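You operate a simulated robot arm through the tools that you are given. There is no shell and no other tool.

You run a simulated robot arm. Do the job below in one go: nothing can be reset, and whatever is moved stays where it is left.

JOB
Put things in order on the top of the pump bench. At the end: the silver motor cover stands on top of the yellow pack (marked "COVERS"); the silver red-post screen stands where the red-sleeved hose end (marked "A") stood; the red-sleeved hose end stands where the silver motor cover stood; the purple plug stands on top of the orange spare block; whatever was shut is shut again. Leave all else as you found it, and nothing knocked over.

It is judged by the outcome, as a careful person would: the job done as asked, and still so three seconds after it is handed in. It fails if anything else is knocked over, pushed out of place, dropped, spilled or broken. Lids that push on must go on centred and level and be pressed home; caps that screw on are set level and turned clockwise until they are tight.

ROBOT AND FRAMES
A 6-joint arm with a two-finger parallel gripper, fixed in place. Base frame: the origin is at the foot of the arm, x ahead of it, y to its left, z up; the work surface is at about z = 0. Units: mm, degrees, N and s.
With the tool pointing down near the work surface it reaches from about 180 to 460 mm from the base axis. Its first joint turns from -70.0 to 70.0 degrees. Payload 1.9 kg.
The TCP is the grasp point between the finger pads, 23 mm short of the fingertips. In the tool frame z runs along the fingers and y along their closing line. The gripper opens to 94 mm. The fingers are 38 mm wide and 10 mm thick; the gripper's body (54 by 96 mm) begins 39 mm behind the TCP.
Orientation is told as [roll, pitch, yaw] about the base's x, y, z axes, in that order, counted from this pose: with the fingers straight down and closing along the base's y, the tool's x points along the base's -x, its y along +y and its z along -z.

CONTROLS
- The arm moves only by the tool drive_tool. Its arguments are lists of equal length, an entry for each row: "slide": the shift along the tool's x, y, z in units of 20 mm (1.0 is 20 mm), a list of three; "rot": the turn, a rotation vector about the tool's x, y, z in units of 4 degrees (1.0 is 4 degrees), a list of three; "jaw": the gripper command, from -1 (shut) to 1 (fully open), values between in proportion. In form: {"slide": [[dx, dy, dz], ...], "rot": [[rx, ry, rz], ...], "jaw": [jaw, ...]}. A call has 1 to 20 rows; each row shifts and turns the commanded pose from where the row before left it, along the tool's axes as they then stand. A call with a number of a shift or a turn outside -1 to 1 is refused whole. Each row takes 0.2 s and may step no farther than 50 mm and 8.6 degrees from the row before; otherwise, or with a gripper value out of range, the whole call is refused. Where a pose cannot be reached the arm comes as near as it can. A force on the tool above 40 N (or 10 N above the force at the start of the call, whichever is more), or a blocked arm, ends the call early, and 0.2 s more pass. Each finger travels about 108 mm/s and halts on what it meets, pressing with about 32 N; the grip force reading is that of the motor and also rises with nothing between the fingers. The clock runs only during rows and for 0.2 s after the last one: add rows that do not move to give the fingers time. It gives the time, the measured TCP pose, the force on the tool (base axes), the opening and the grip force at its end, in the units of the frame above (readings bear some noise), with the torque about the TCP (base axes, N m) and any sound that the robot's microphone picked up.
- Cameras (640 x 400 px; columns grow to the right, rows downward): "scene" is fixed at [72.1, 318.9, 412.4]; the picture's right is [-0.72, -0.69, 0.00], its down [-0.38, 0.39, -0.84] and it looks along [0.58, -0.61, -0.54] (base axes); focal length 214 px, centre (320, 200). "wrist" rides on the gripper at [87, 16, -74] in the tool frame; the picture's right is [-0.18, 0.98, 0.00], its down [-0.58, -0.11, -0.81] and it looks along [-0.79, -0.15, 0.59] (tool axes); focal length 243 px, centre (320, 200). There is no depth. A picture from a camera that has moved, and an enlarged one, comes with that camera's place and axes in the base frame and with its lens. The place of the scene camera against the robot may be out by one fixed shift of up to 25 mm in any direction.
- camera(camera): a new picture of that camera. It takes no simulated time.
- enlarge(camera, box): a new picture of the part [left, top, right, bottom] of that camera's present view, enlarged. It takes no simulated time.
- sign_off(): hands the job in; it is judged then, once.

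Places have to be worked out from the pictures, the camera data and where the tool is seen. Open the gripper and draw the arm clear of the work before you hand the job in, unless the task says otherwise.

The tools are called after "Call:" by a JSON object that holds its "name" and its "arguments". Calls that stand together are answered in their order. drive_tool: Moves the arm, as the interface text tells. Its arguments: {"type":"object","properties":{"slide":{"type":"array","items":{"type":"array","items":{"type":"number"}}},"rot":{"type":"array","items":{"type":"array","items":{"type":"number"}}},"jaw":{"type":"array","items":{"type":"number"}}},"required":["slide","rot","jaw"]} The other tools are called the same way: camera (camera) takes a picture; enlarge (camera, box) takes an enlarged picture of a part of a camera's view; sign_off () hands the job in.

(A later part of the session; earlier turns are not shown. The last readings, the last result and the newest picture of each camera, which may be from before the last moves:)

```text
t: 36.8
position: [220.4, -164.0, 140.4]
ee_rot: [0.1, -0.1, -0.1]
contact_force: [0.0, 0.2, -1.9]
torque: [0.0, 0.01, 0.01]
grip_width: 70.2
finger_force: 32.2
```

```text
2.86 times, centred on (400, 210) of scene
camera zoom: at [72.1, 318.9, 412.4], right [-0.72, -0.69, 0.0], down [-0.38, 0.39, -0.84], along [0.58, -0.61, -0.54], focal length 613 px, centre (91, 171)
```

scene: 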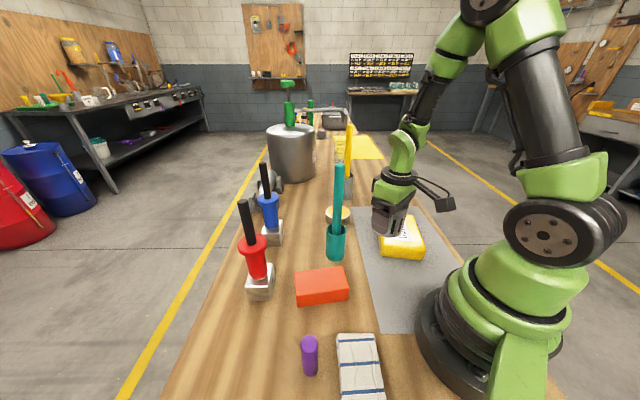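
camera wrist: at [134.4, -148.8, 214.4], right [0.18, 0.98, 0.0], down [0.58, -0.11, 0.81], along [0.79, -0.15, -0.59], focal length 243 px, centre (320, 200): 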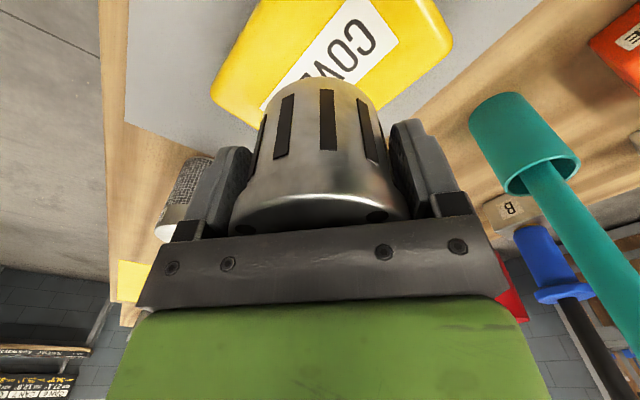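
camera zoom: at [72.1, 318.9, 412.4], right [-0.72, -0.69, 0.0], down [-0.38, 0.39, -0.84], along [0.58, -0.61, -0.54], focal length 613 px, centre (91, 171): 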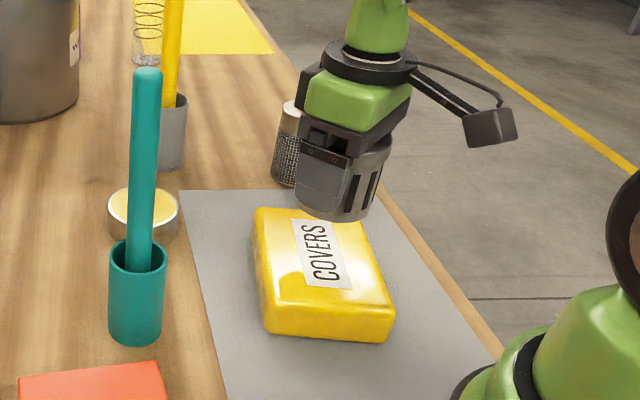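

Aligned over the pack. I descend gently most of the way, then approach contact in small steps.

Call:
{"name": "drive_tool", "arguments": {"slide": [[0, 0, 0.1], [0, 0, 0.2], [0, 0, 0.3], [0, 0, 0.3], [0, 0, 0.3], [0, 0, 0.3], [0, 0, 0.3], [0, 0, 0.3], [0, 0, 0.2], [0, 0, 0.1], [0, 0, 0]], "rot": [[0, 0, 0], [0, 0, 0], [0, 0, 0], [0, 0, 0], [0, 0, 0], [0, 0, 0], [0, 0, 0], [0, 0, 0], [0, 0, 0], [0, 0, 0], [0, 0, 0]], "jaw": [-1, -1, -1, -1, -1, -1, -1, -1, -1, -1, -1]}}

Call:
{"name": "camera", "arguments": {"camera": "wrist"}}

Call:
{"name": "enlarge", "arguments": {"camera": "scene", "box": [320, 140, 480, 280]}}

```text
t: 39.2
position: [218.1, -162.9, 91.5]
ee_rot: [0.2, 0.0, 0.0]
contact_force: [-0.9, -0.8, -1.6]
torque: [0.02, -0.01, 0.0]
grip_width: 70.3
finger_force: 32.0
```

```text
taken
camera wrist: at [134.1, -148.2, 166.4], right [0.18, 0.98, 0.0], down [0.58, -0.11, 0.81], along [0.79, -0.15, -0.59], focal length 243 px, centre (320, 200)
```

wrist: 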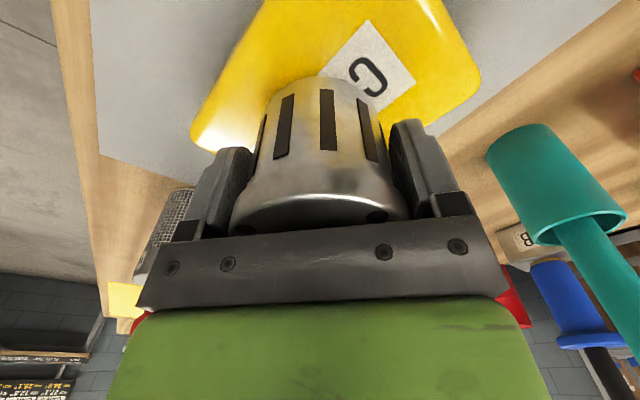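

```text
2.86 times, centred on (400, 210) of scene
camera zoom: at [72.1, 318.9, 412.4], right [-0.72, -0.69, 0.0], down [-0.38, 0.39, -0.84], along [0.58, -0.61, -0.54], focal length 613 px, centre (91, 171)
```

zoom: 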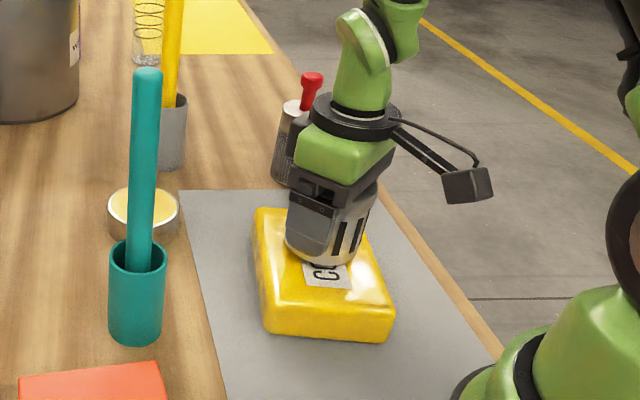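

The base is about 10 mm above the pack. I lower in 1-2 mm steps, watching the force.

Call:
{"name": "drive_tool", "arguments": {"slide": [[0, 0, 0.1], [0, 0, 0.1], [0, 0, 0.1], [0, 0, 0.05], [0, 0, 0]], "rot": [[0, 0, 0], [0, 0, 0], [0, 0, 0], [0, 0, 0], [0, 0, 0]], "jaw": [-1, -1, -1, -1, -1]}}

Call:
{"name": "enlarge", "arguments": {"camera": "scene", "box": [320, 140, 480, 280]}}

```text
t: 40.4
position: [218.6, -163.3, 85.3]
ee_rot: [0.1, -0.1, 0.0]
contact_force: [-0.1, 0.1, -2.4]
torque: [-0.01, -0.01, 0.01]
grip_width: 70.0
finger_force: 31.4
```

```text
2.86 times, centred on (400, 210) of scene
camera zoom: at [72.1, 318.9, 412.4], right [-0.72, -0.69, 0.0], down [-0.38, 0.39, -0.84], along [0.58, -0.61, -0.54], focal length 613 px, centre (91, 171)
```

zoom: 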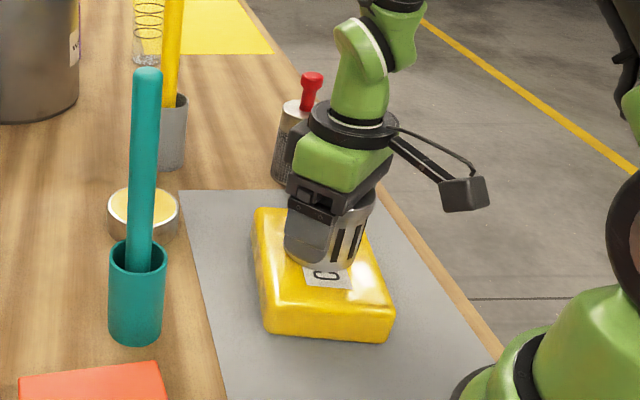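

Not yet touching (force unchanged). I keep lowering in 1 mm steps.

Call:
{"name": "drive_tool", "arguments": {"slide": [[0, 0, 0.05], [0, 0, 0.05], [0, 0, 0.05], [0, 0, 0.05], [0, 0, 0]], "rot": [[0, 0, 0], [0, 0, 0], [0, 0, 0], [0, 0, 0], [0, 0, 0]], "jaw": [-1, -1, -1, -1, -1]}}

Call:
{"name": "drive_tool", "arguments": {"slide": [[0, 0, 0.05], [0, 0, 0.05], [0, 0, 0]], "rot": [[0, 0, 0], [0, 0, 0], [0, 0, 0]], "jaw": [-1, -1, -1]}}

```text
t: 41.6
position: [220.5, -163.3, 80.9]
ee_rot: [0.0, 0.0, 0.0]
contact_force: [0.3, 5.3, 21.7]
torque: [-0.03, -0.1, 0.0]
grip_width: 70.4
finger_force: 31.9
```

```text
t: 42.4
position: [220.3, -164.4, 79.2]
ee_rot: [0.1, -0.1, 0.0]
contact_force: [-2.9, 1.5, 20.6]
torque: [-0.07, -0.1, -0.03]
grip_width: 70.0
finger_force: 32.1
```

Contact at about 21 N: the cover now stands on the pack. I ease off and open the jaws evenly.

Call:
{"name": "drive_tool", "arguments": {"slide": [[0, 0, -0.05], [0, 0, 0], [0, 0, 0], [0, 0, 0], [0, 0, 0]], "rot": [[0, 0, 0], [0, 0, 0], [0, 0, 0], [0, 0, 0], [0, 0, 0]], "jaw": [-1, 0.6, 0.75, 0.9, 0.9]}}

Call:
{"name": "camera", "arguments": {"camera": "wrist"}}

Call:
{"name": "enlarge", "arguments": {"camera": "scene", "box": [320, 140, 480, 280]}}

```text
t: 43.6
position: [219.3, -163.5, 81.0]
ee_rot: [0.2, 0.0, 0.0]
contact_force: [0.1, -0.4, -0.1]
torque: [0.0, 0.02, -0.01]
grip_width: 89.5
finger_force: 0.0
```

```text
taken
camera wrist: at [133.9, -148.4, 154.5], right [0.18, 0.98, 0.0], down [0.58, -0.11, 0.81], along [0.79, -0.15, -0.59], focal length 243 px, centre (320, 200)
```

wrist: 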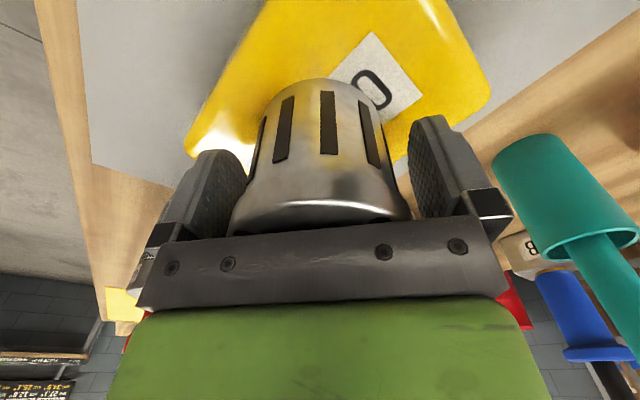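

```text
2.86 times, centred on (400, 210) of scene
camera zoom: at [72.1, 318.9, 412.4], right [-0.72, -0.69, 0.0], down [-0.38, 0.39, -0.84], along [0.58, -0.61, -0.54], focal length 613 px, centre (91, 171)
```

zoom: 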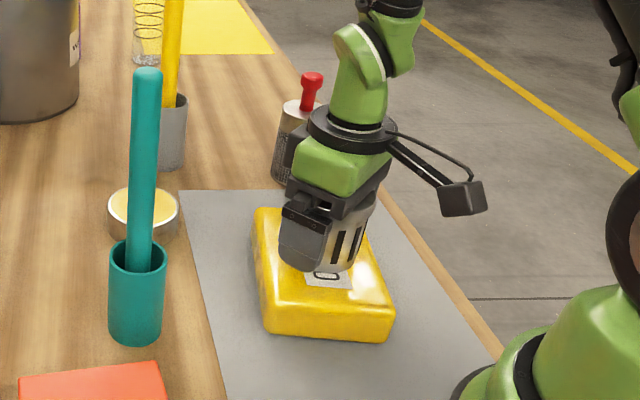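

Released and standing on the pack. I raise the open gripper straight up clear of the cover.

Call:
{"name": "drive_tool", "arguments": {"slide": [[0, 0, -0.3], [0, 0, -0.6], [0, 0, -1], [0, 0, -1], [0, 0, -1], [0, 0, -1], [0, 0, -1], [0, 0, -1], [0, 0, -1], [0, 0, 0]], "rot": [[0, 0, 0], [0, 0, 0], [0, 0, 0], [0, 0, 0], [0, 0, 0], [0, 0, 0], [0, 0, 0], [0, 0, 0], [0, 0, 0], [0, 0, 0]], "jaw": [0.9, 0.9, 0.9, 0.9, 0.9, 0.9, 0.9, 0.9, 0.9, 0.9]}}

Call:
{"name": "camera", "arguments": {"camera": "wrist"}}

Call:
{"name": "camera", "arguments": {"camera": "scene"}}

```text
t: 45.8
position: [218.1, -164.2, 238.3]
ee_rot: [0.1, 0.0, 0.1]
contact_force: [-0.3, -0.4, 0.5]
torque: [0.0, 0.02, 0.0]
grip_width: 89.0
finger_force: 0.2
```

```text
taken
camera wrist: at [132.8, -148.2, 312.1], right [0.18, 0.98, 0.0], down [0.58, -0.11, 0.81], along [0.79, -0.15, -0.59], focal length 243 px, centre (320, 200)
```

wrist: 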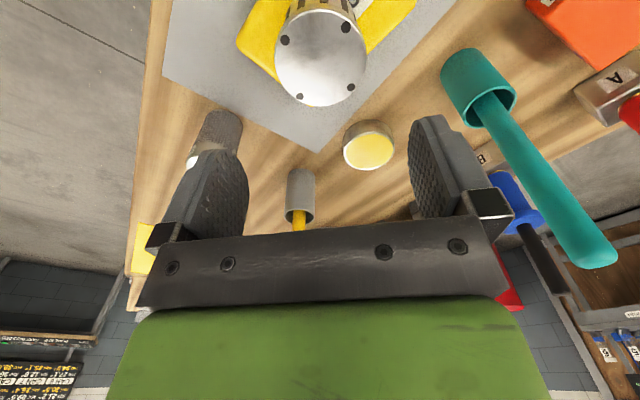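

```text
taken
```

scene: 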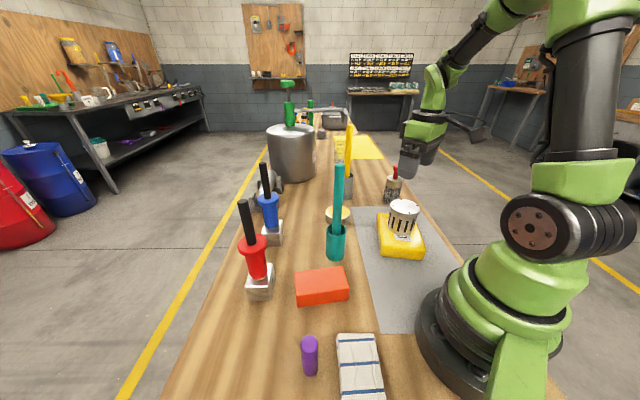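

The cover stands squarely on the pack. Hose end A is next: its tube axis computes to about (360, 191) with the top near z=230, so I cross back inside the teal rod, set the jaws to about 60 mm, and stop short of the tube at z≈200.

Call:
{"name": "drive_tool", "arguments": {"slide": [[0, 0.986, 0], [0, 0.986, 0], [0, 0.986, 0], [0, 0.986, 0], [0, 0.986, 0], [0, 0.986, 0], [0, 0.986, 0], [0, 0.986, 0], [0, 0.986, 0], [0, 0.986, 0], [-0.2, 0.986, 0.24], [-0.2, 0.986, 0.24], [-0.2, 0.986, 0.24], [-0.2, 0.986, 0.24], [-0.2, 0.986, 0.24], [-0.2, 0.986, 0.24], [-0.2, 0.986, 0.24], [-0.2, 0.986, 0.24], [0, 0, 0]], "rot": [[0, 0, 0], [0, 0, 0], [0, 0, 0], [0, 0, 0], [0, 0, 0], [0, 0, 0], [0, 0, 0], [0, 0, 0], [0, 0, 0], [0, 0, 0], [0, 0, 0], [0, 0, 0], [0, 0, 0], [0, 0, 0], [0, 0, 0], [0, 0, 0], [0, 0, 0], [0, 0, 0], [0, 0, 0]], "jaw": [0.9, 0.9, 0.9, 0.9, 0.9, 0.9, 0.9, 0.9, 0.9, 0.9, 0.7, 0.5, 0.3, 0.3, 0.3, 0.3, 0.3, 0.3, 0.3]}}

Call:
{"name": "camera", "arguments": {"camera": "wrist"}}

Call:
{"name": "camera", "arguments": {"camera": "scene"}}

```text
t: 49.8
position: [251.1, 190.1, 199.6]
ee_rot: [0.1, 0.0, -0.1]
contact_force: [-0.1, -0.5, -1.2]
torque: [-0.01, 0.03, 0.03]
grip_width: 61.2
finger_force: 0.2
```

```text
taken
camera wrist: at [165.5, 205.3, 273.7], right [0.18, 0.98, 0.0], down [0.58, -0.11, 0.81], along [0.79, -0.15, -0.59], focal length 243 px, centre (320, 200)
```

wrist: 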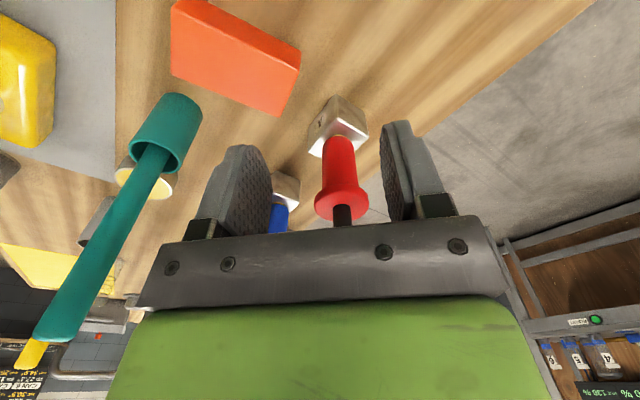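

```text
taken
```

scene: 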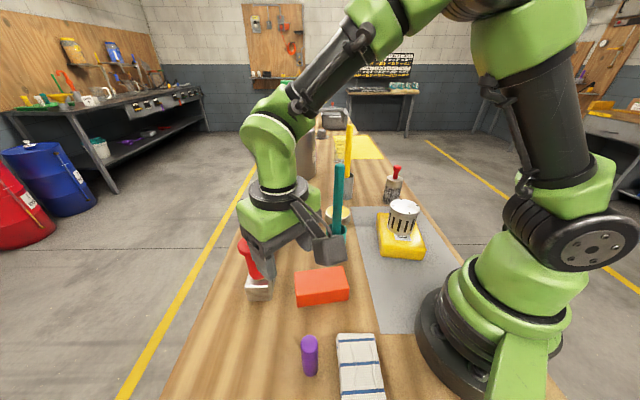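

The red hose end is between the fingers ahead. I enlarge to measure its axis precisely before approaching.

Call:
{"name": "enlarge", "arguments": {"camera": "wrist", "box": [270, 80, 430, 230]}}

```text
2.67 times, centred on (350, 155) of wrist
camera zoom: at [165.5, 205.3, 273.7], right [0.18, 0.98, 0.0], down [0.58, -0.11, 0.81], along [0.79, -0.15, -0.59], focal length 647 px, centre (240, 320)
```

zoom: 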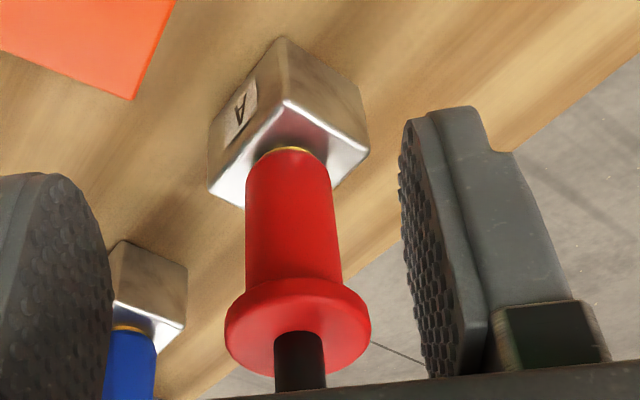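

The block is about 53 mm square and 45 mm high, centred at (360.5, 190), and the tube axis is at y≈190.5, already in line with the open jaws. I move straight out along +x so the tube enters between the fingers.

Call:
{"name": "drive_tool", "arguments": {"slide": [[-0.6, 0, -0.1], [-1, 0.02, -0.1], [-1, 0, 0], [-1, 0, 0], [-1, 0, 0], [-0.6, 0, 0], [-0.27, 0, 0], [0, 0, 0]], "rot": [[0, 0, 0], [0, 0, 0], [0, 0, 0], [0, 0, 0], [0, 0, 0], [0, 0, 0], [0, 0, 0], [0, 0, 0]], "jaw": [0.3, 0.3, 0.3, 0.3, 0.3, 0.3, 0.3, 0.3]}}

Call:
{"name": "camera", "arguments": {"camera": "wrist"}}

Call:
{"name": "enlarge", "arguments": {"camera": "scene", "box": [200, 130, 360, 310]}}

```text
t: 51.6
position: [361.9, 192.5, 203.9]
ee_rot: [0.1, -0.1, 0.0]
contact_force: [-0.3, -0.8, 0.2]
torque: [-0.02, 0.01, -0.02]
grip_width: 61.1
finger_force: 0.0
```

```text
taken
camera wrist: at [276.3, 206.9, 278.6], right [0.18, 0.98, 0.0], down [0.58, -0.11, 0.81], along [0.79, -0.15, -0.59], focal length 243 px, centre (320, 200)
```

wrist: 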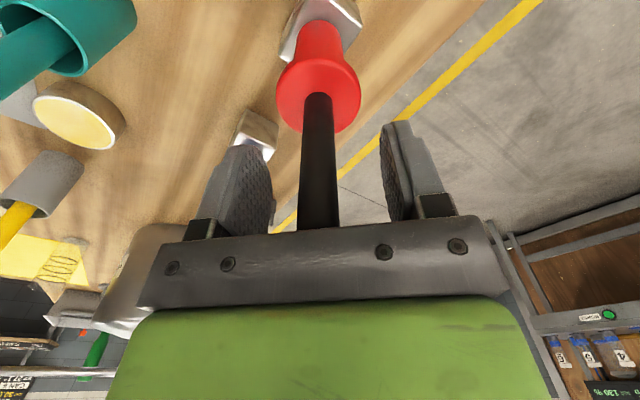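

```text
2.22 times, centred on (280, 220) of scene
camera zoom: at [72.1, 318.9, 412.4], right [-0.72, -0.69, 0.0], down [-0.38, 0.39, -0.84], along [0.58, -0.61, -0.54], focal length 477 px, centre (409, 156)
```

zoom: 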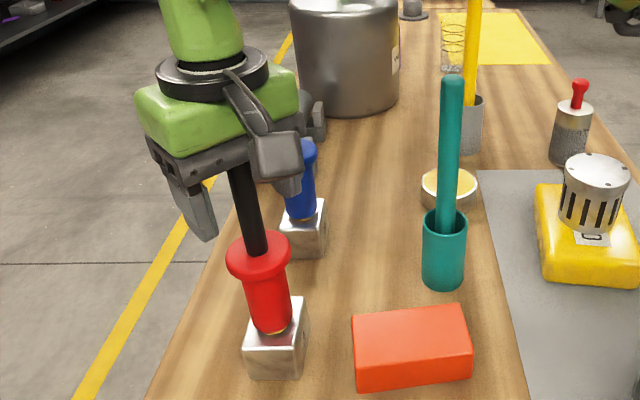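

The tube runs up between the fingers, centred. I close gently in stages.

Call:
{"name": "drive_tool", "arguments": {"slide": [[0, 0, 0], [0, 0, 0], [0, 0, 0], [0, 0, 0], [0, 0, 0], [0, 0, 0]], "rot": [[0, 0, 0], [0, 0, 0], [0, 0, 0], [0, 0, 0], [0, 0, 0], [0, 0, 0]], "jaw": [0, -0.3, -0.5, -0.7, -1, -1]}}

Call:
{"name": "camera", "arguments": {"camera": "wrist"}}

Call:
{"name": "enlarge", "arguments": {"camera": "scene", "box": [200, 130, 360, 310]}}

```text
t: 53.0
position: [361.6, 191.1, 204.3]
ee_rot: [0.1, 0.0, 0.1]
contact_force: [-0.5, -1.1, 0.6]
torque: [-0.14, -0.1, -0.05]
grip_width: 17.6
finger_force: 32.4
```

```text
taken
camera wrist: at [276.1, 207.0, 278.5], right [0.18, 0.98, 0.0], down [0.58, -0.11, 0.81], along [0.79, -0.15, -0.59], focal length 243 px, centre (320, 200)
```

wrist: 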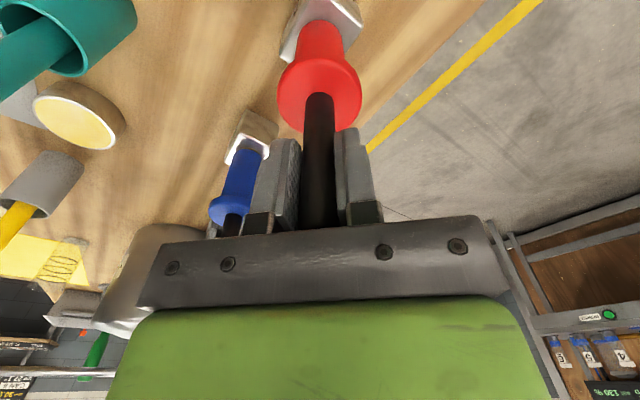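

```text
2.22 times, centred on (280, 220) of scene
camera zoom: at [72.1, 318.9, 412.4], right [-0.72, -0.69, 0.0], down [-0.38, 0.39, -0.84], along [0.58, -0.61, -0.54], focal length 477 px, centre (409, 156)
```

zoom: 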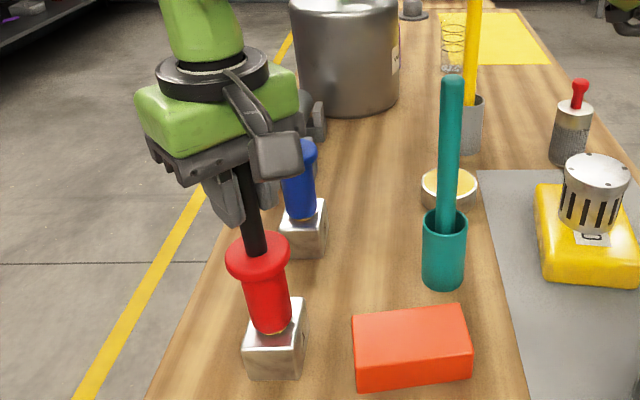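

Gripped at 17.6 mm, and the hose end is still upright. I test-lift by a few millimetres and read the load.

Call:
{"name": "drive_tool", "arguments": {"slide": [[0, 0, -0.05], [0, 0, -0.1], [0, 0, -0.1], [0, 0, -0.05], [0, 0, 0]], "rot": [[0, 0, 0], [0, 0, 0], [0, 0, 0], [0, 0, 0], [0, 0, 0]], "jaw": [-1, -1, -1, -1, -1]}}

Call:
{"name": "camera", "arguments": {"camera": "wrist"}}

Call:
{"name": "enlarge", "arguments": {"camera": "scene", "box": [200, 130, 360, 310]}}

```text
t: 54.2
position: [360.8, 189.9, 209.1]
ee_rot: [0.1, 0.1, 0.0]
contact_force: [0.6, -0.5, -3.9]
torque: [-0.02, 0.0, -0.02]
grip_width: 17.8
finger_force: 31.8
```

```text
taken
camera wrist: at [275.8, 205.9, 284.3], right [0.18, 0.98, 0.0], down [0.58, -0.11, 0.81], along [0.79, -0.15, -0.59], focal length 243 px, centre (320, 200)
```

wrist: 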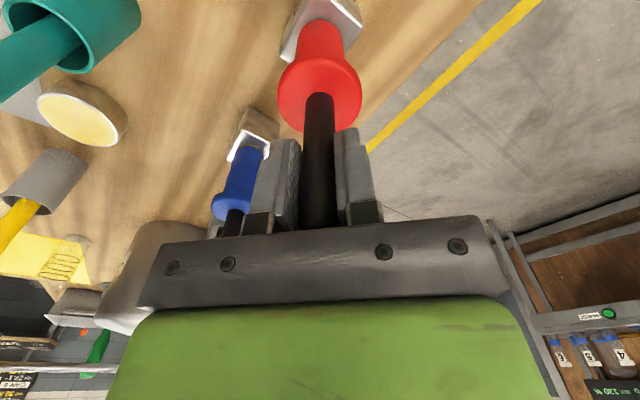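

```text
2.22 times, centred on (280, 220) of scene
camera zoom: at [72.1, 318.9, 412.4], right [-0.72, -0.69, 0.0], down [-0.38, 0.39, -0.84], along [0.58, -0.61, -0.54], focal length 477 px, centre (409, 156)
```

zoom: 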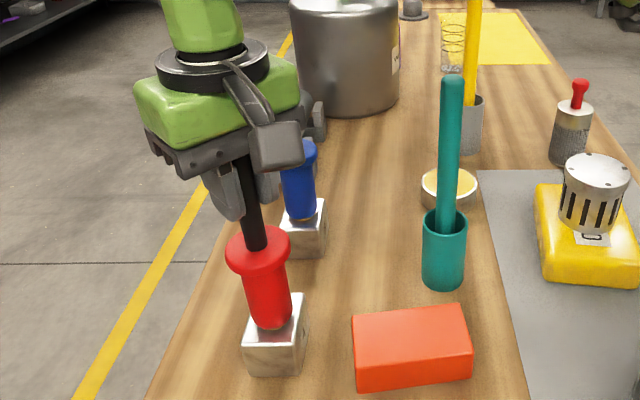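

The whole hose end, block included, lifts as one piece with only about 4 N load and no slip. I lift another 22 mm, gently.

Call:
{"name": "drive_tool", "arguments": {"slide": [[0, 0, -0.1], [0, 0, -0.2], [0, 0, -0.25], [0, 0, -0.25], [0, 0, -0.2], [0, 0, -0.1], [0, 0, 0]], "rot": [[0, 0, 0], [0, 0, 0], [0, 0, 0], [0, 0, 0], [0, 0, 0], [0, 0, 0], [0, 0, 0]], "jaw": [-1, -1, -1, -1, -1, -1, -1]}}

Call:
{"name": "drive_tool", "arguments": {"slide": [[0.08, 0.08, 0], [0.16, 0.16, 0], [0.24, 0.24, 0], [0.3, 0.3, 0], [0.3, 0.3, 0], [0.3, 0.3, 0], [0.3, 0.3, 0], [0.3, 0.3, 0], [0.3, 0.3, 0], [0.24, 0.24, 0], [0.16, 0.16, 0], [0.08, 0.08, 0], [0, 0, 0]], "rot": [[0, 0, 0], [0, 0, 0], [0, 0, 0], [0, 0, 0], [0, 0, 0], [0, 0, 0], [0, 0, 0], [0, 0, 0], [0, 0, 0], [0, 0, 0], [0, 0, 0], [0, 0, 0], [0, 0, 0]], "jaw": [-1, -1, -1, -1, -1, -1, -1, -1, -1, -1, -1, -1, -1]}}

Call:
{"name": "camera", "arguments": {"camera": "wrist"}}

Call:
{"name": "camera", "arguments": {"camera": "scene"}}

```text
t: 55.8
position: [361.3, 190.3, 231.7]
ee_rot: [0.1, 0.0, 0.1]
contact_force: [-0.8, 1.0, -4.2]
torque: [-0.03, 0.01, -0.02]
grip_width: 17.7
finger_force: 32.0
```

```text
t: 58.6
position: [305.9, 246.3, 233.5]
ee_rot: [0.1, 0.0, 0.0]
contact_force: [0.4, 0.1, -3.3]
torque: [0.0, -0.01, 0.0]
grip_width: 17.4
finger_force: 32.0
```

```text
taken
camera wrist: at [220.4, 261.9, 307.1], right [0.18, 0.98, 0.0], down [0.58, -0.11, 0.81], along [0.79, -0.15, -0.59], focal length 243 px, centre (320, 200)
```

wrist: 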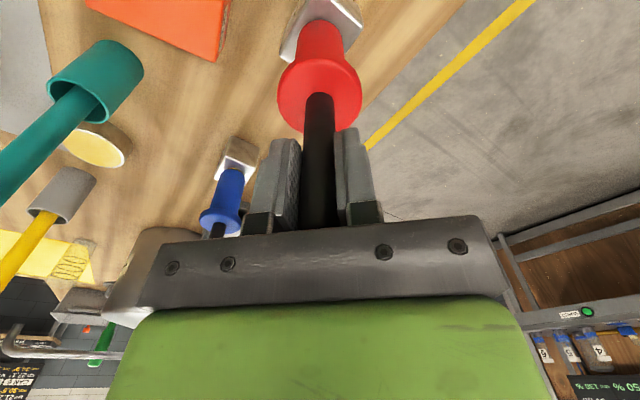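

```text
taken
```

scene: 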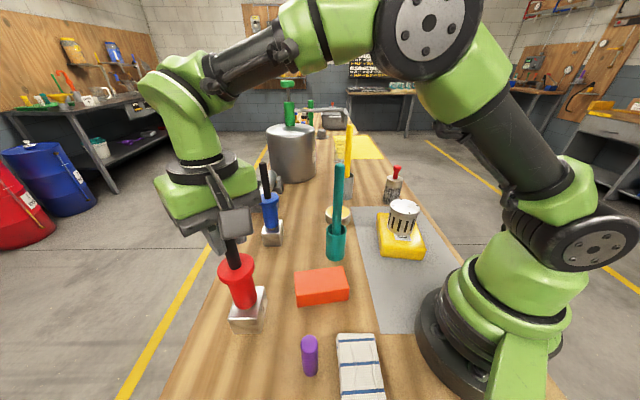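

Steady, no slip. I finish the shift to the cover's old spot at about (260.5, 291).

Call:
{"name": "drive_tool", "arguments": {"slide": [[0.1, 0.1, 0], [0.2, 0.2, 0], [0.28, 0.27, 0], [0.3, 0.3, 0], [0.3, 0.3, 0], [0.3, 0.3, 0], [0.3, 0.29, 0], [0.24, 0.24, 0], [0.16, 0.16, 0], [0.08, 0.08, 0], [0, 0, 0]], "rot": [[0, 0, 0], [0, 0, 0], [0, 0, 0], [0, 0, 0], [0, 0, 0], [0, 0, 0], [0, 0, 0], [0, 0, 0], [0, 0, 0], [0, 0, 0], [0, 0, 0]], "jaw": [-1, -1, -1, -1, -1, -1, -1, -1, -1, -1, -1]}}

Call:
{"name": "camera", "arguments": {"camera": "wrist"}}

Call:
{"name": "camera", "arguments": {"camera": "scene"}}

```text
t: 61.0
position: [260.3, 291.2, 231.5]
ee_rot: [0.1, 0.1, 0.0]
contact_force: [-0.2, -0.6, -2.5]
torque: [0.0, 0.03, -0.01]
grip_width: 17.6
finger_force: 31.8
```

```text
taken
camera wrist: at [174.8, 306.2, 306.1], right [0.18, 0.98, 0.0], down [0.58, -0.11, 0.81], along [0.79, -0.15, -0.59], focal length 243 px, centre (320, 200)
```

wrist: 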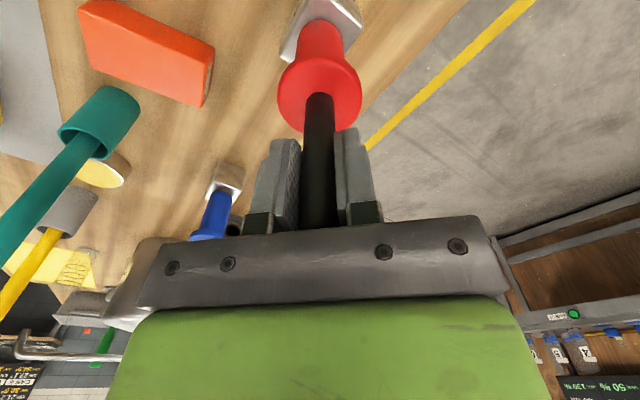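

```text
taken
```

scene: 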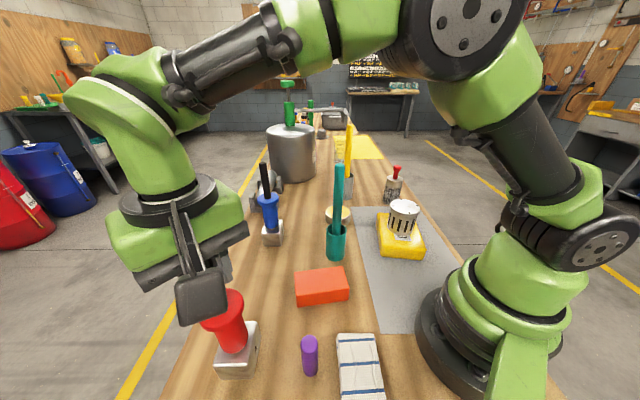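

The hose end hangs over the old cover spot. I lower 22 mm, then settle with small steps.

Call:
{"name": "drive_tool", "arguments": {"slide": [[0, 0, 0.1], [0, 0, 0.2], [0, 0, 0.25], [0, 0, 0.25], [0, 0, 0.2], [0, 0, 0.1], [0, 0, 0]], "rot": [[0, 0, 0], [0, 0, 0], [0, 0, 0], [0, 0, 0], [0, 0, 0], [0, 0, 0], [0, 0, 0]], "jaw": [-1, -1, -1, -1, -1, -1, -1]}}

Call:
{"name": "drive_tool", "arguments": {"slide": [[0, 0, 0.05], [0, 0, 0.05], [0, 0, 0.05], [0, 0, 0]], "rot": [[0, 0, 0], [0, 0, 0], [0, 0, 0], [0, 0, 0]], "jaw": [-1, -1, -1, -1]}}

```text
t: 62.6
position: [260.3, 290.4, 210.7]
ee_rot: [0.1, 0.0, 0.0]
contact_force: [-0.6, 0.2, -2.9]
torque: [0.0, -0.01, 0.0]
grip_width: 17.6
finger_force: 31.8
```

```text
t: 63.6
position: [260.5, 289.4, 209.2]
ee_rot: [0.1, 0.1, 0.1]
contact_force: [0.0, 0.6, -3.5]
torque: [0.05, -0.01, -0.02]
grip_width: 17.8
finger_force: 31.9
```

Still hanging freely. A few more 1 mm steps.

Call:
{"name": "drive_tool", "arguments": {"slide": [[0, 0, 0.05], [0, 0, 0.05], [0, 0, 0.05], [0, 0, 0]], "rot": [[0, 0, 0], [0, 0, 0], [0, 0, 0], [0, 0, 0]], "jaw": [-1, -1, -1, -1]}}

Call:
{"name": "drive_tool", "arguments": {"slide": [[0, 0, 0.05], [0, 0, 0]], "rot": [[0, 0, 0], [0, 0, 0]], "jaw": [-1, -1]}}

```text
t: 64.6
position: [260.1, 289.9, 204.1]
ee_rot: [0.1, 0.0, 0.0]
contact_force: [-2.8, -1.1, 3.3]
torque: [-0.3, 0.26, -0.06]
grip_width: 17.4
finger_force: 32.1
```

```text
t: 65.2
position: [261.6, 290.1, 204.6]
ee_rot: [0.3, -0.2, 0.1]
contact_force: [-4.8, -1.6, 20.5]
torque: [-0.59, 0.32, -0.02]
grip_width: 17.8
finger_force: 31.9
```

It is on the bench now (20 N). I back off 1 mm to relieve the side load and look before opening.

Call:
{"name": "drive_tool", "arguments": {"slide": [[0, 0, -0.05], [0, 0, 0]], "rot": [[0, 0, 0], [0, 0, 0]], "jaw": [-1, -1]}}

Call:
{"name": "camera", "arguments": {"camera": "wrist"}}

Call:
{"name": "enlarge", "arguments": {"camera": "scene", "box": [160, 240, 320, 400]}}

```text
t: 65.8
position: [260.0, 290.2, 203.8]
ee_rot: [0.0, -0.2, 0.1]
contact_force: [0.6, 3.9, 6.6]
torque: [0.46, -0.42, 0.05]
grip_width: 17.5
finger_force: 31.8
```

```text
taken
camera wrist: at [175.1, 305.6, 278.2], right [0.18, 0.98, 0.0], down [0.58, -0.11, 0.81], along [0.79, -0.15, -0.59], focal length 243 px, centre (320, 200)
```

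wrist: 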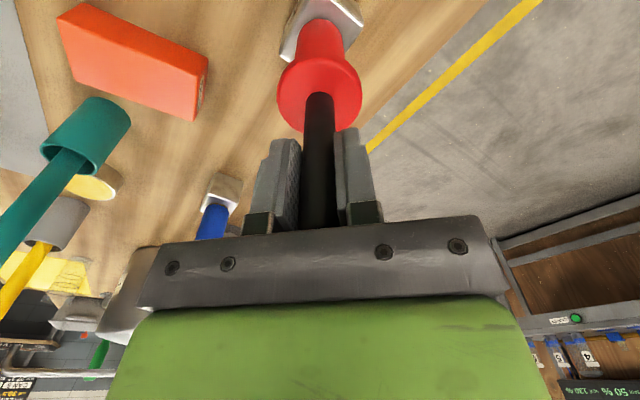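

```text
2.50 times, centred on (240, 320) of scene
camera zoom: at [72.0, 318.9, 412.4], right [-0.72, -0.69, 0.0], down [-0.38, 0.39, -0.84], along [0.58, -0.61, -0.54], focal length 536 px, centre (520, -100)
```

zoom: 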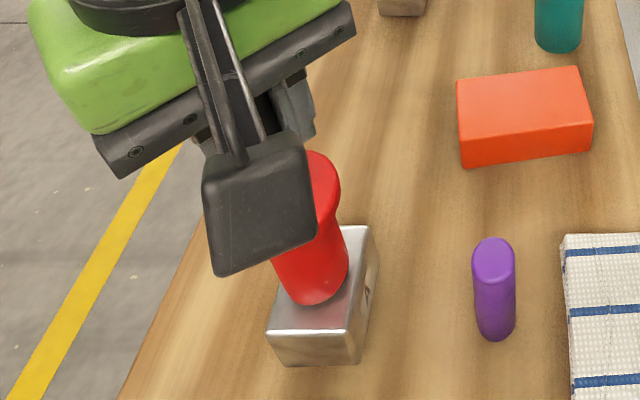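

It stands flat and upright. I open the jaws to about 60 mm and back away in -x, since the palm stays above the tube top.

Call:
{"name": "drive_tool", "arguments": {"slide": [[0, 0, 0], [0, 0, 0], [0, 0, 0], [0, 0, 0], [0, 0, 0]], "rot": [[0, 0, 0], [0, 0, 0], [0, 0, 0], [0, 0, 0], [0, 0, 0]], "jaw": [-0.5, -0.2, 0.1, 0.3, 0.3]}}

Call:
{"name": "camera", "arguments": {"camera": "wrist"}}

```text
t: 67.0
position: [260.4, 290.4, 204.8]
ee_rot: [0.1, 0.0, 0.0]
contact_force: [0.5, -0.2, 0.0]
torque: [0.01, 0.01, 0.0]
grip_width: 60.9
finger_force: 0.0
```

```text
taken
camera wrist: at [174.9, 305.6, 278.4], right [0.18, 0.98, 0.0], down [0.58, -0.11, 0.81], along [0.79, -0.15, -0.59], focal length 243 px, centre (320, 200)
```

wrist: 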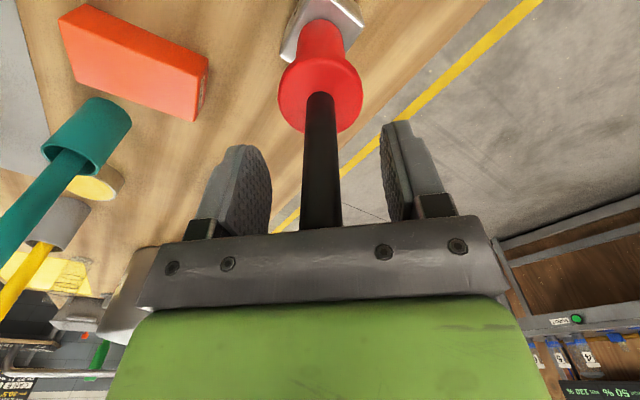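

Clear of the tube on both sides. I retreat 80 mm in -x and then look back at the standing hose end.

Call:
{"name": "drive_tool", "arguments": {"slide": [[0.4, 0, 0], [0.8, 0, 0], [0.9, 0, 0], [0.9, 0, 0], [0.6, 0, 0], [0.4, 0, 0], [0, 0, 0]], "rot": [[0, 0, 0], [0, 0, 0], [0, 0, 0], [0, 0, 0], [0, 0, 0], [0, 0, 0], [0, 0, 0]], "jaw": [0.3, 0.3, 0.3, 0.3, 0.3, 0.3, 0.3]}}

Call:
{"name": "camera", "arguments": {"camera": "wrist"}}

Call:
{"name": "camera", "arguments": {"camera": "scene"}}

```text
t: 68.6
position: [180.2, 290.6, 204.1]
ee_rot: [0.1, 0.0, 0.0]
contact_force: [-0.1, -0.9, -0.7]
torque: [0.01, 0.02, 0.02]
grip_width: 61.2
finger_force: 0.0
```

```text
taken
camera wrist: at [94.8, 306.5, 278.4], right [0.18, 0.98, 0.0], down [0.58, -0.11, 0.81], along [0.79, -0.15, -0.59], focal length 243 px, centre (320, 200)
```

wrist: 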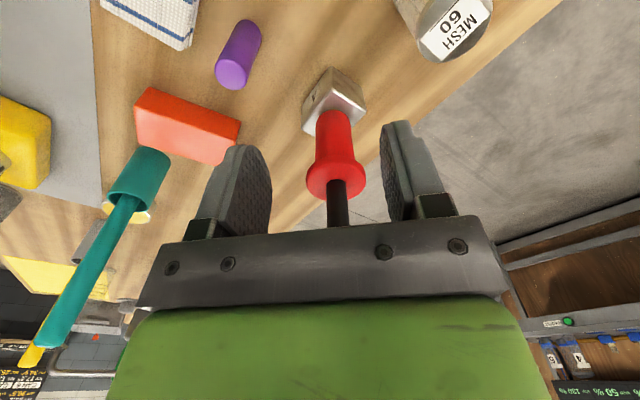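

```text
taken
```

scene: 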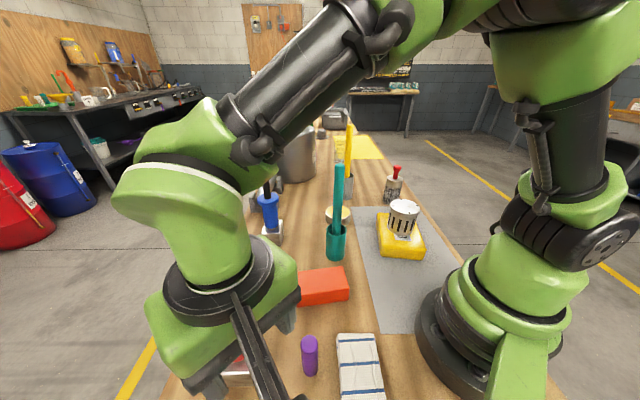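

Hose end A stands upright on the cover's old spot and the MESH 60 cylinder is untouched. Now the purple plug near (176, 218): I move above it and check alignment.

Call:
{"name": "drive_tool", "arguments": {"slide": [[0.05, -0.9, 0.5], [0.05, -0.9, 0.5], [0.05, -0.9, 0.5], [0.05, -0.9, 0.5], [0, 0, 0.2], [0, 0, 0]], "rot": [[0, 0, 0], [0, 0, 0], [0, 0, 0], [0, 0, 0], [0, 0, 0], [0, 0, 0]], "jaw": [0.3, 0.3, 0.3, 0.3, 0.3, 0.3]}}

Call:
{"name": "camera", "arguments": {"camera": "wrist"}}

Call:
{"name": "enlarge", "arguments": {"camera": "wrist", "box": [240, 20, 400, 120]}}

Call:
{"name": "camera", "arguments": {"camera": "scene"}}

```text
t: 70.0
position: [176.7, 220.2, 159.6]
ee_rot: [0.1, 0.0, -0.1]
contact_force: [0.8, 0.0, 0.2]
torque: [-0.03, 0.02, -0.05]
grip_width: 61.0
finger_force: 0.0
```

```text
taken
camera wrist: at [90.8, 234.9, 233.9], right [0.18, 0.98, 0.0], down [0.58, -0.11, 0.81], along [0.79, -0.15, -0.59], focal length 243 px, centre (320, 200)
```

wrist: 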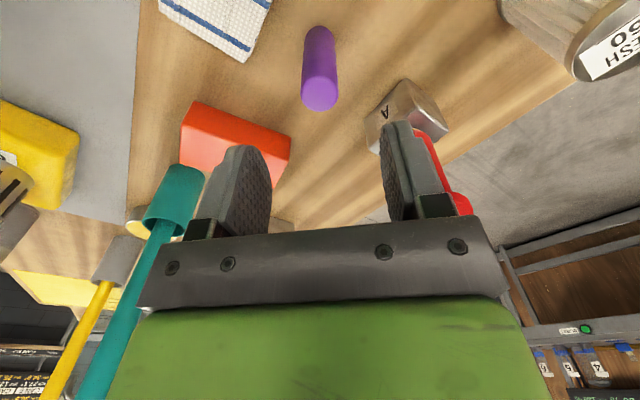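

```text
4.00 times, centred on (320, 70) of wrist
camera zoom: at [90.8, 234.9, 233.9], right [0.18, 0.98, 0.0], down [0.58, -0.11, 0.81], along [0.79, -0.15, -0.59], focal length 970 px, centre (320, 720)
```

zoom: 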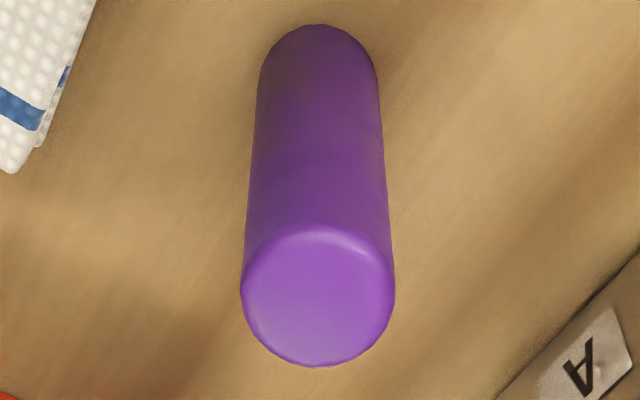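

```text
taken
```

scene: 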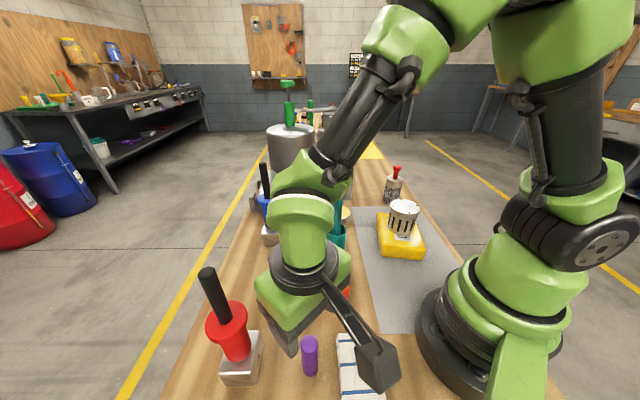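

The plug is about 25 mm across and 83 mm high at (176.5, 219), nearly under the TCP. I narrow the jaws to 47 mm and descend around it.

Call:
{"name": "drive_tool", "arguments": {"slide": [[0, -0.04, 0.4], [0, 0, 0.8], [0, 0, 0.9], [0, 0, 0.9], [0, 0, 0.9], [0, 0, 0.8], [0, 0, 0.4], [0, 0, 0]], "rot": [[0, 0, 0], [0, 0, 0], [0, 0, 0], [0, 0, 0], [0, 0, 0], [0, 0, 0], [0, 0, 0], [0, 0, 0]], "jaw": [0, 0, 0, 0, 0, 0, 0, 0]}}

Call:
{"name": "camera", "arguments": {"camera": "wrist"}}

```text
t: 71.8
position: [177.5, 216.3, 57.4]
ee_rot: [0.1, 0.0, 0.0]
contact_force: [-0.5, 0.4, 0.2]
torque: [0.0, 0.02, 0.0]
grip_width: 46.9
finger_force: 0.0
```

```text
taken
camera wrist: at [91.7, 232.2, 131.6], right [0.18, 0.98, 0.0], down [0.58, -0.11, 0.81], along [0.79, -0.15, -0.59], focal length 243 px, centre (320, 200)
```

wrist: 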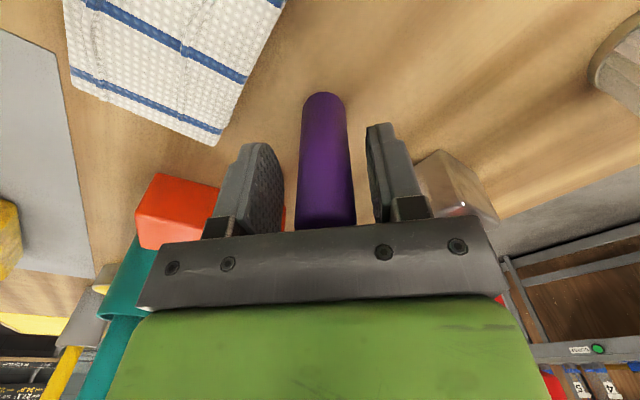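

The plug is centred between the fingers. I close gently in stages.

Call:
{"name": "drive_tool", "arguments": {"slide": [[0, 0, 0], [0, 0, 0], [0, 0, 0], [0, 0, 0], [0, 0, 0]], "rot": [[0, 0, 0], [0, 0, 0], [0, 0, 0], [0, 0, 0], [0, 0, 0]], "jaw": [-0.2, -0.35, -0.6, -1, -1]}}

Call:
{"name": "drive_tool", "arguments": {"slide": [[0, 0, -0.05], [0, 0, -0.1], [0, 0, -0.2], [0, 0, -0.2], [0, 0, -0.1], [0, 0, 0]], "rot": [[0, 0, 0], [0, 0, 0], [0, 0, 0], [0, 0, 0], [0, 0, 0], [0, 0, 0]], "jaw": [-1, -1, -1, -1, -1, -1]}}

Call:
{"name": "camera", "arguments": {"camera": "wrist"}}

Call:
{"name": "camera", "arguments": {"camera": "scene"}}

```text
t: 73.0
position: [178.6, 216.5, 57.8]
ee_rot: [0.1, -0.1, -0.1]
contact_force: [-0.4, -0.6, 0.6]
torque: [-0.02, -0.01, 0.01]
grip_width: 24.4
finger_force: 32.1
```

```text
t: 74.4
position: [177.1, 218.2, 71.2]
ee_rot: [0.0, 0.0, 0.1]
contact_force: [0.8, 0.4, -1.1]
torque: [-0.02, 0.0, 0.0]
grip_width: 24.7
finger_force: 31.7
```

```text
taken
camera wrist: at [91.2, 233.2, 144.9], right [0.18, 0.98, 0.0], down [0.58, -0.11, 0.81], along [0.79, -0.15, -0.59], focal length 243 px, centre (320, 200)
```

wrist: 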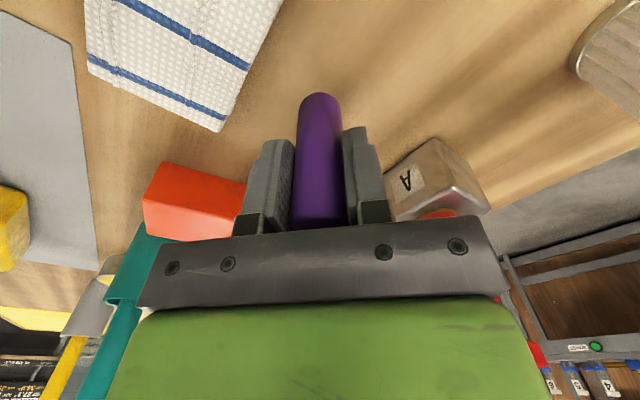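

```text
taken
```

scene: 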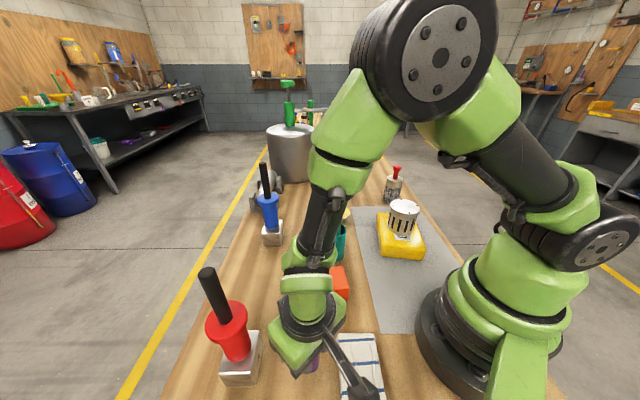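

The plug lifts without slipping. I raise it to clear the orange block and then carry it toward (260, 105).

Call:
{"name": "drive_tool", "arguments": {"slide": [[0, 0, -0.1], [0, 0, -0.2], [0, 0, -0.3], [0, 0, -0.3], [0, 0, -0.3], [0, 0, -0.3], [0, 0, -0.3], [0, 0, -0.3], [0, 0, -0.2], [0, 0, -0.15], [0, 0, 0]], "rot": [[0, 0, 0], [0, 0, 0], [0, 0, 0], [0, 0, 0], [0, 0, 0], [0, 0, 0], [0, 0, 0], [0, 0, 0], [0, 0, 0], [0, 0, 0], [0, 0, 0]], "jaw": [-1, -1, -1, -1, -1, -1, -1, -1, -1, -1, -1]}}

Call:
{"name": "drive_tool", "arguments": {"slide": [[-0.09, -0.12, 0], [-0.18, -0.24, 0], [-0.27, -0.37, 0], [-0.36, -0.49, 0], [-0.36, -0.49, 0], [-0.36, -0.49, 0], [-0.36, -0.49, 0], [-0.36, -0.49, 0], [-0.36, -0.49, 0], [-0.36, -0.49, 0], [-0.36, -0.49, 0], [-0.27, -0.37, 0], [-0.18, -0.24, 0], [-0.09, -0.12, 0], [0, 0, 0]], "rot": [[0, 0, 0], [0, 0, 0], [0, 0, 0], [0, 0, 0], [0, 0, 0], [0, 0, 0], [0, 0, 0], [0, 0, 0], [0, 0, 0], [0, 0, 0], [0, 0, 0], [0, 0, 0], [0, 0, 0], [0, 0, 0], [0, 0, 0]], "jaw": [-1, -1, -1, -1, -1, -1, -1, -1, -1, -1, -1, -1, -1, -1, -1]}}

Call:
{"name": "camera", "arguments": {"camera": "wrist"}}

Call:
{"name": "camera", "arguments": {"camera": "scene"}}

```text
t: 76.8
position: [176.8, 217.1, 120.5]
ee_rot: [0.1, 0.0, 0.0]
contact_force: [0.2, 0.8, -0.6]
torque: [-0.02, -0.05, 0.0]
grip_width: 24.2
finger_force: 31.7
```

```text
t: 80.0
position: [257.0, 110.8, 119.9]
ee_rot: [0.0, 0.0, 0.0]
contact_force: [0.0, -1.3, 0.0]
torque: [0.01, 0.01, -0.01]
grip_width: 24.6
finger_force: 32.0
```

```text
taken
camera wrist: at [171.0, 125.7, 193.8], right [0.18, 0.98, 0.0], down [0.58, -0.11, 0.81], along [0.79, -0.15, -0.59], focal length 243 px, centre (320, 200)
```

wrist: 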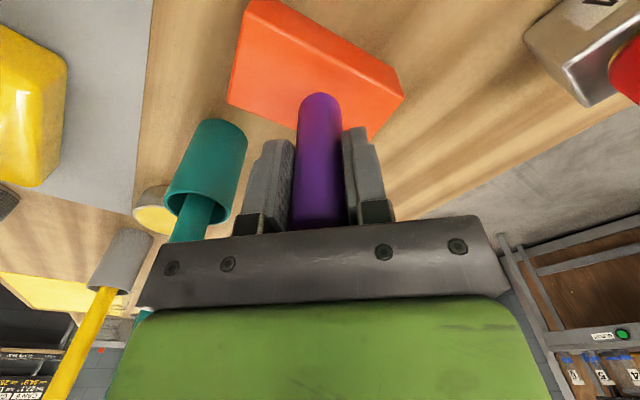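

```text
taken
```

scene: 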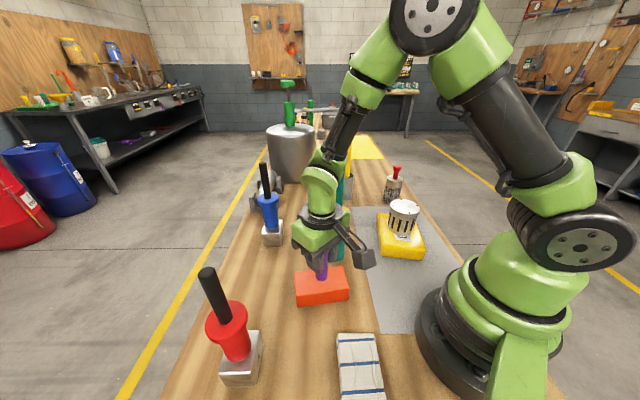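

The plug is over the orange block. I enlarge to compare the plug's landing point with the block's centre.

Call:
{"name": "enlarge", "arguments": {"camera": "wrist", "box": [210, 0, 430, 150]}}

Call:
{"name": "enlarge", "arguments": {"camera": "scene", "box": [260, 210, 400, 310]}}

```text
2.67 times, centred on (320, 75) of wrist
camera zoom: at [171.0, 125.7, 193.8], right [0.18, 0.98, 0.0], down [0.58, -0.11, 0.81], along [0.79, -0.15, -0.59], focal length 647 px, centre (320, 533)
```

zoom: 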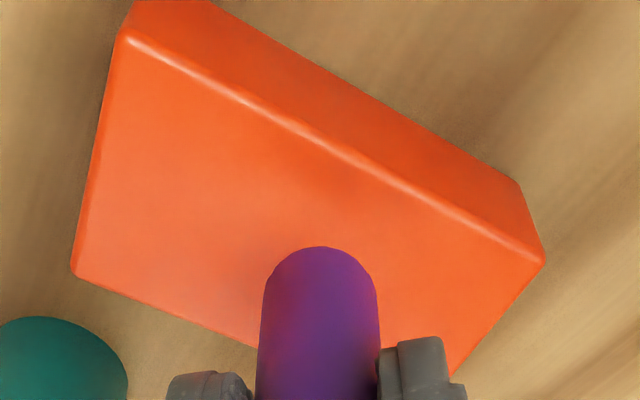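

```text
4.00 times, centred on (330, 260) of scene
camera zoom: at [72.1, 318.9, 412.4], right [-0.72, -0.69, 0.0], down [-0.38, 0.39, -0.84], along [0.58, -0.61, -0.54], focal length 858 px, centre (280, -40)
```

zoom: 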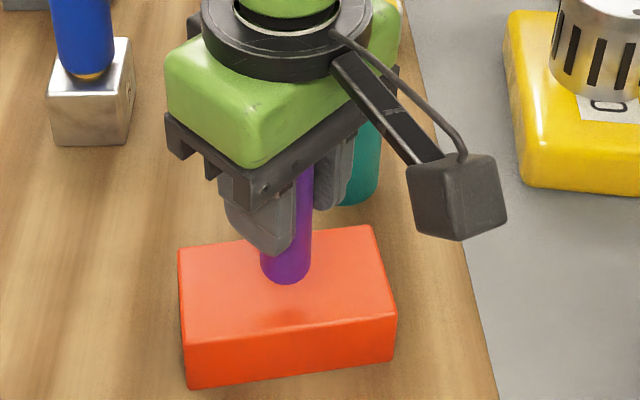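

The block's top is at about z≈45 with centre (258, 106), so I shift 5 mm in -y, then lower slowly to contact.

Call:
{"name": "drive_tool", "arguments": {"slide": [[-0.02, -0.08, 0], [-0.02, -0.12, 0], [0, -0.05, 0], [0, 0, 0.1], [0, 0, 0.15], [0, 0, 0.15], [0, 0, 0.1], [0, 0, 0]], "rot": [[0, 0, 0], [0, 0, 0], [0, 0, 0], [0, 0, 0], [0, 0, 0], [0, 0, 0], [0, 0, 0], [0, 0, 0]], "jaw": [-1, -1, -1, -1, -1, -1, -1, -1]}}

Call:
{"name": "drive_tool", "arguments": {"slide": [[0, 0, 0.05], [0, 0, 0.05], [0, 0, 0.05], [0, 0, 0]], "rot": [[0, 0, 0], [0, 0, 0], [0, 0, 0], [0, 0, 0]], "jaw": [-1, -1, -1, -1]}}

Call:
{"name": "camera", "arguments": {"camera": "wrist"}}

Call:
{"name": "enlarge", "arguments": {"camera": "scene", "box": [260, 210, 400, 310]}}

```text
t: 81.8
position: [256.8, 105.9, 111.0]
ee_rot: [0.2, -0.1, 0.1]
contact_force: [-0.4, 0.2, -0.3]
torque: [-0.02, -0.03, -0.01]
grip_width: 24.7
finger_force: 32.0
```

```text
t: 82.8
position: [255.7, 106.0, 106.4]
ee_rot: [0.0, -0.1, 0.0]
contact_force: [-0.6, -0.2, -0.7]
torque: [0.0, 0.04, 0.03]
grip_width: 24.3
finger_force: 32.1
```

```text
taken
camera wrist: at [170.6, 120.5, 181.4], right [0.18, 0.98, 0.0], down [0.58, -0.11, 0.81], along [0.79, -0.15, -0.59], focal length 243 px, centre (320, 200)
```

wrist: 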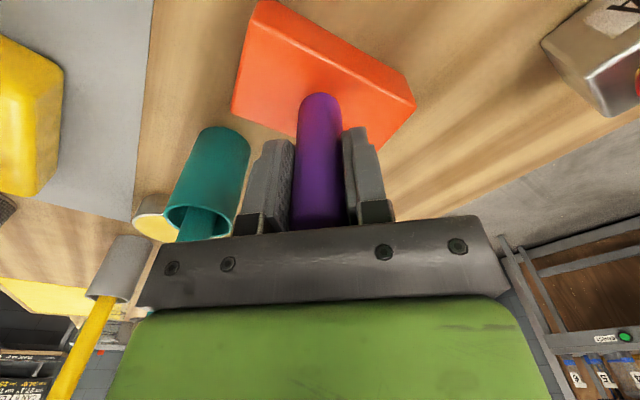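

```text
4.00 times, centred on (330, 260) of scene
camera zoom: at [72.1, 318.9, 412.4], right [-0.72, -0.69, 0.0], down [-0.38, 0.39, -0.84], along [0.58, -0.61, -0.54], focal length 858 px, centre (280, -40)
```

zoom: 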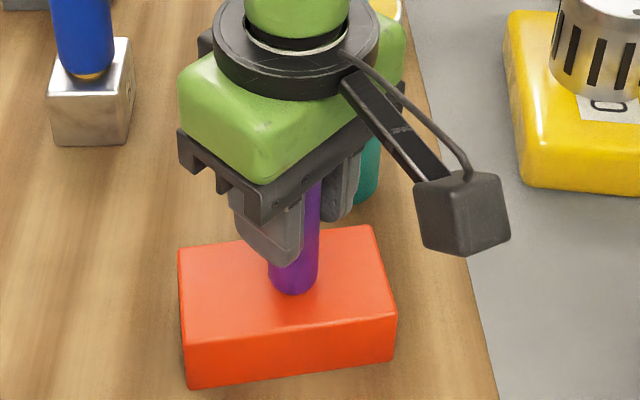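

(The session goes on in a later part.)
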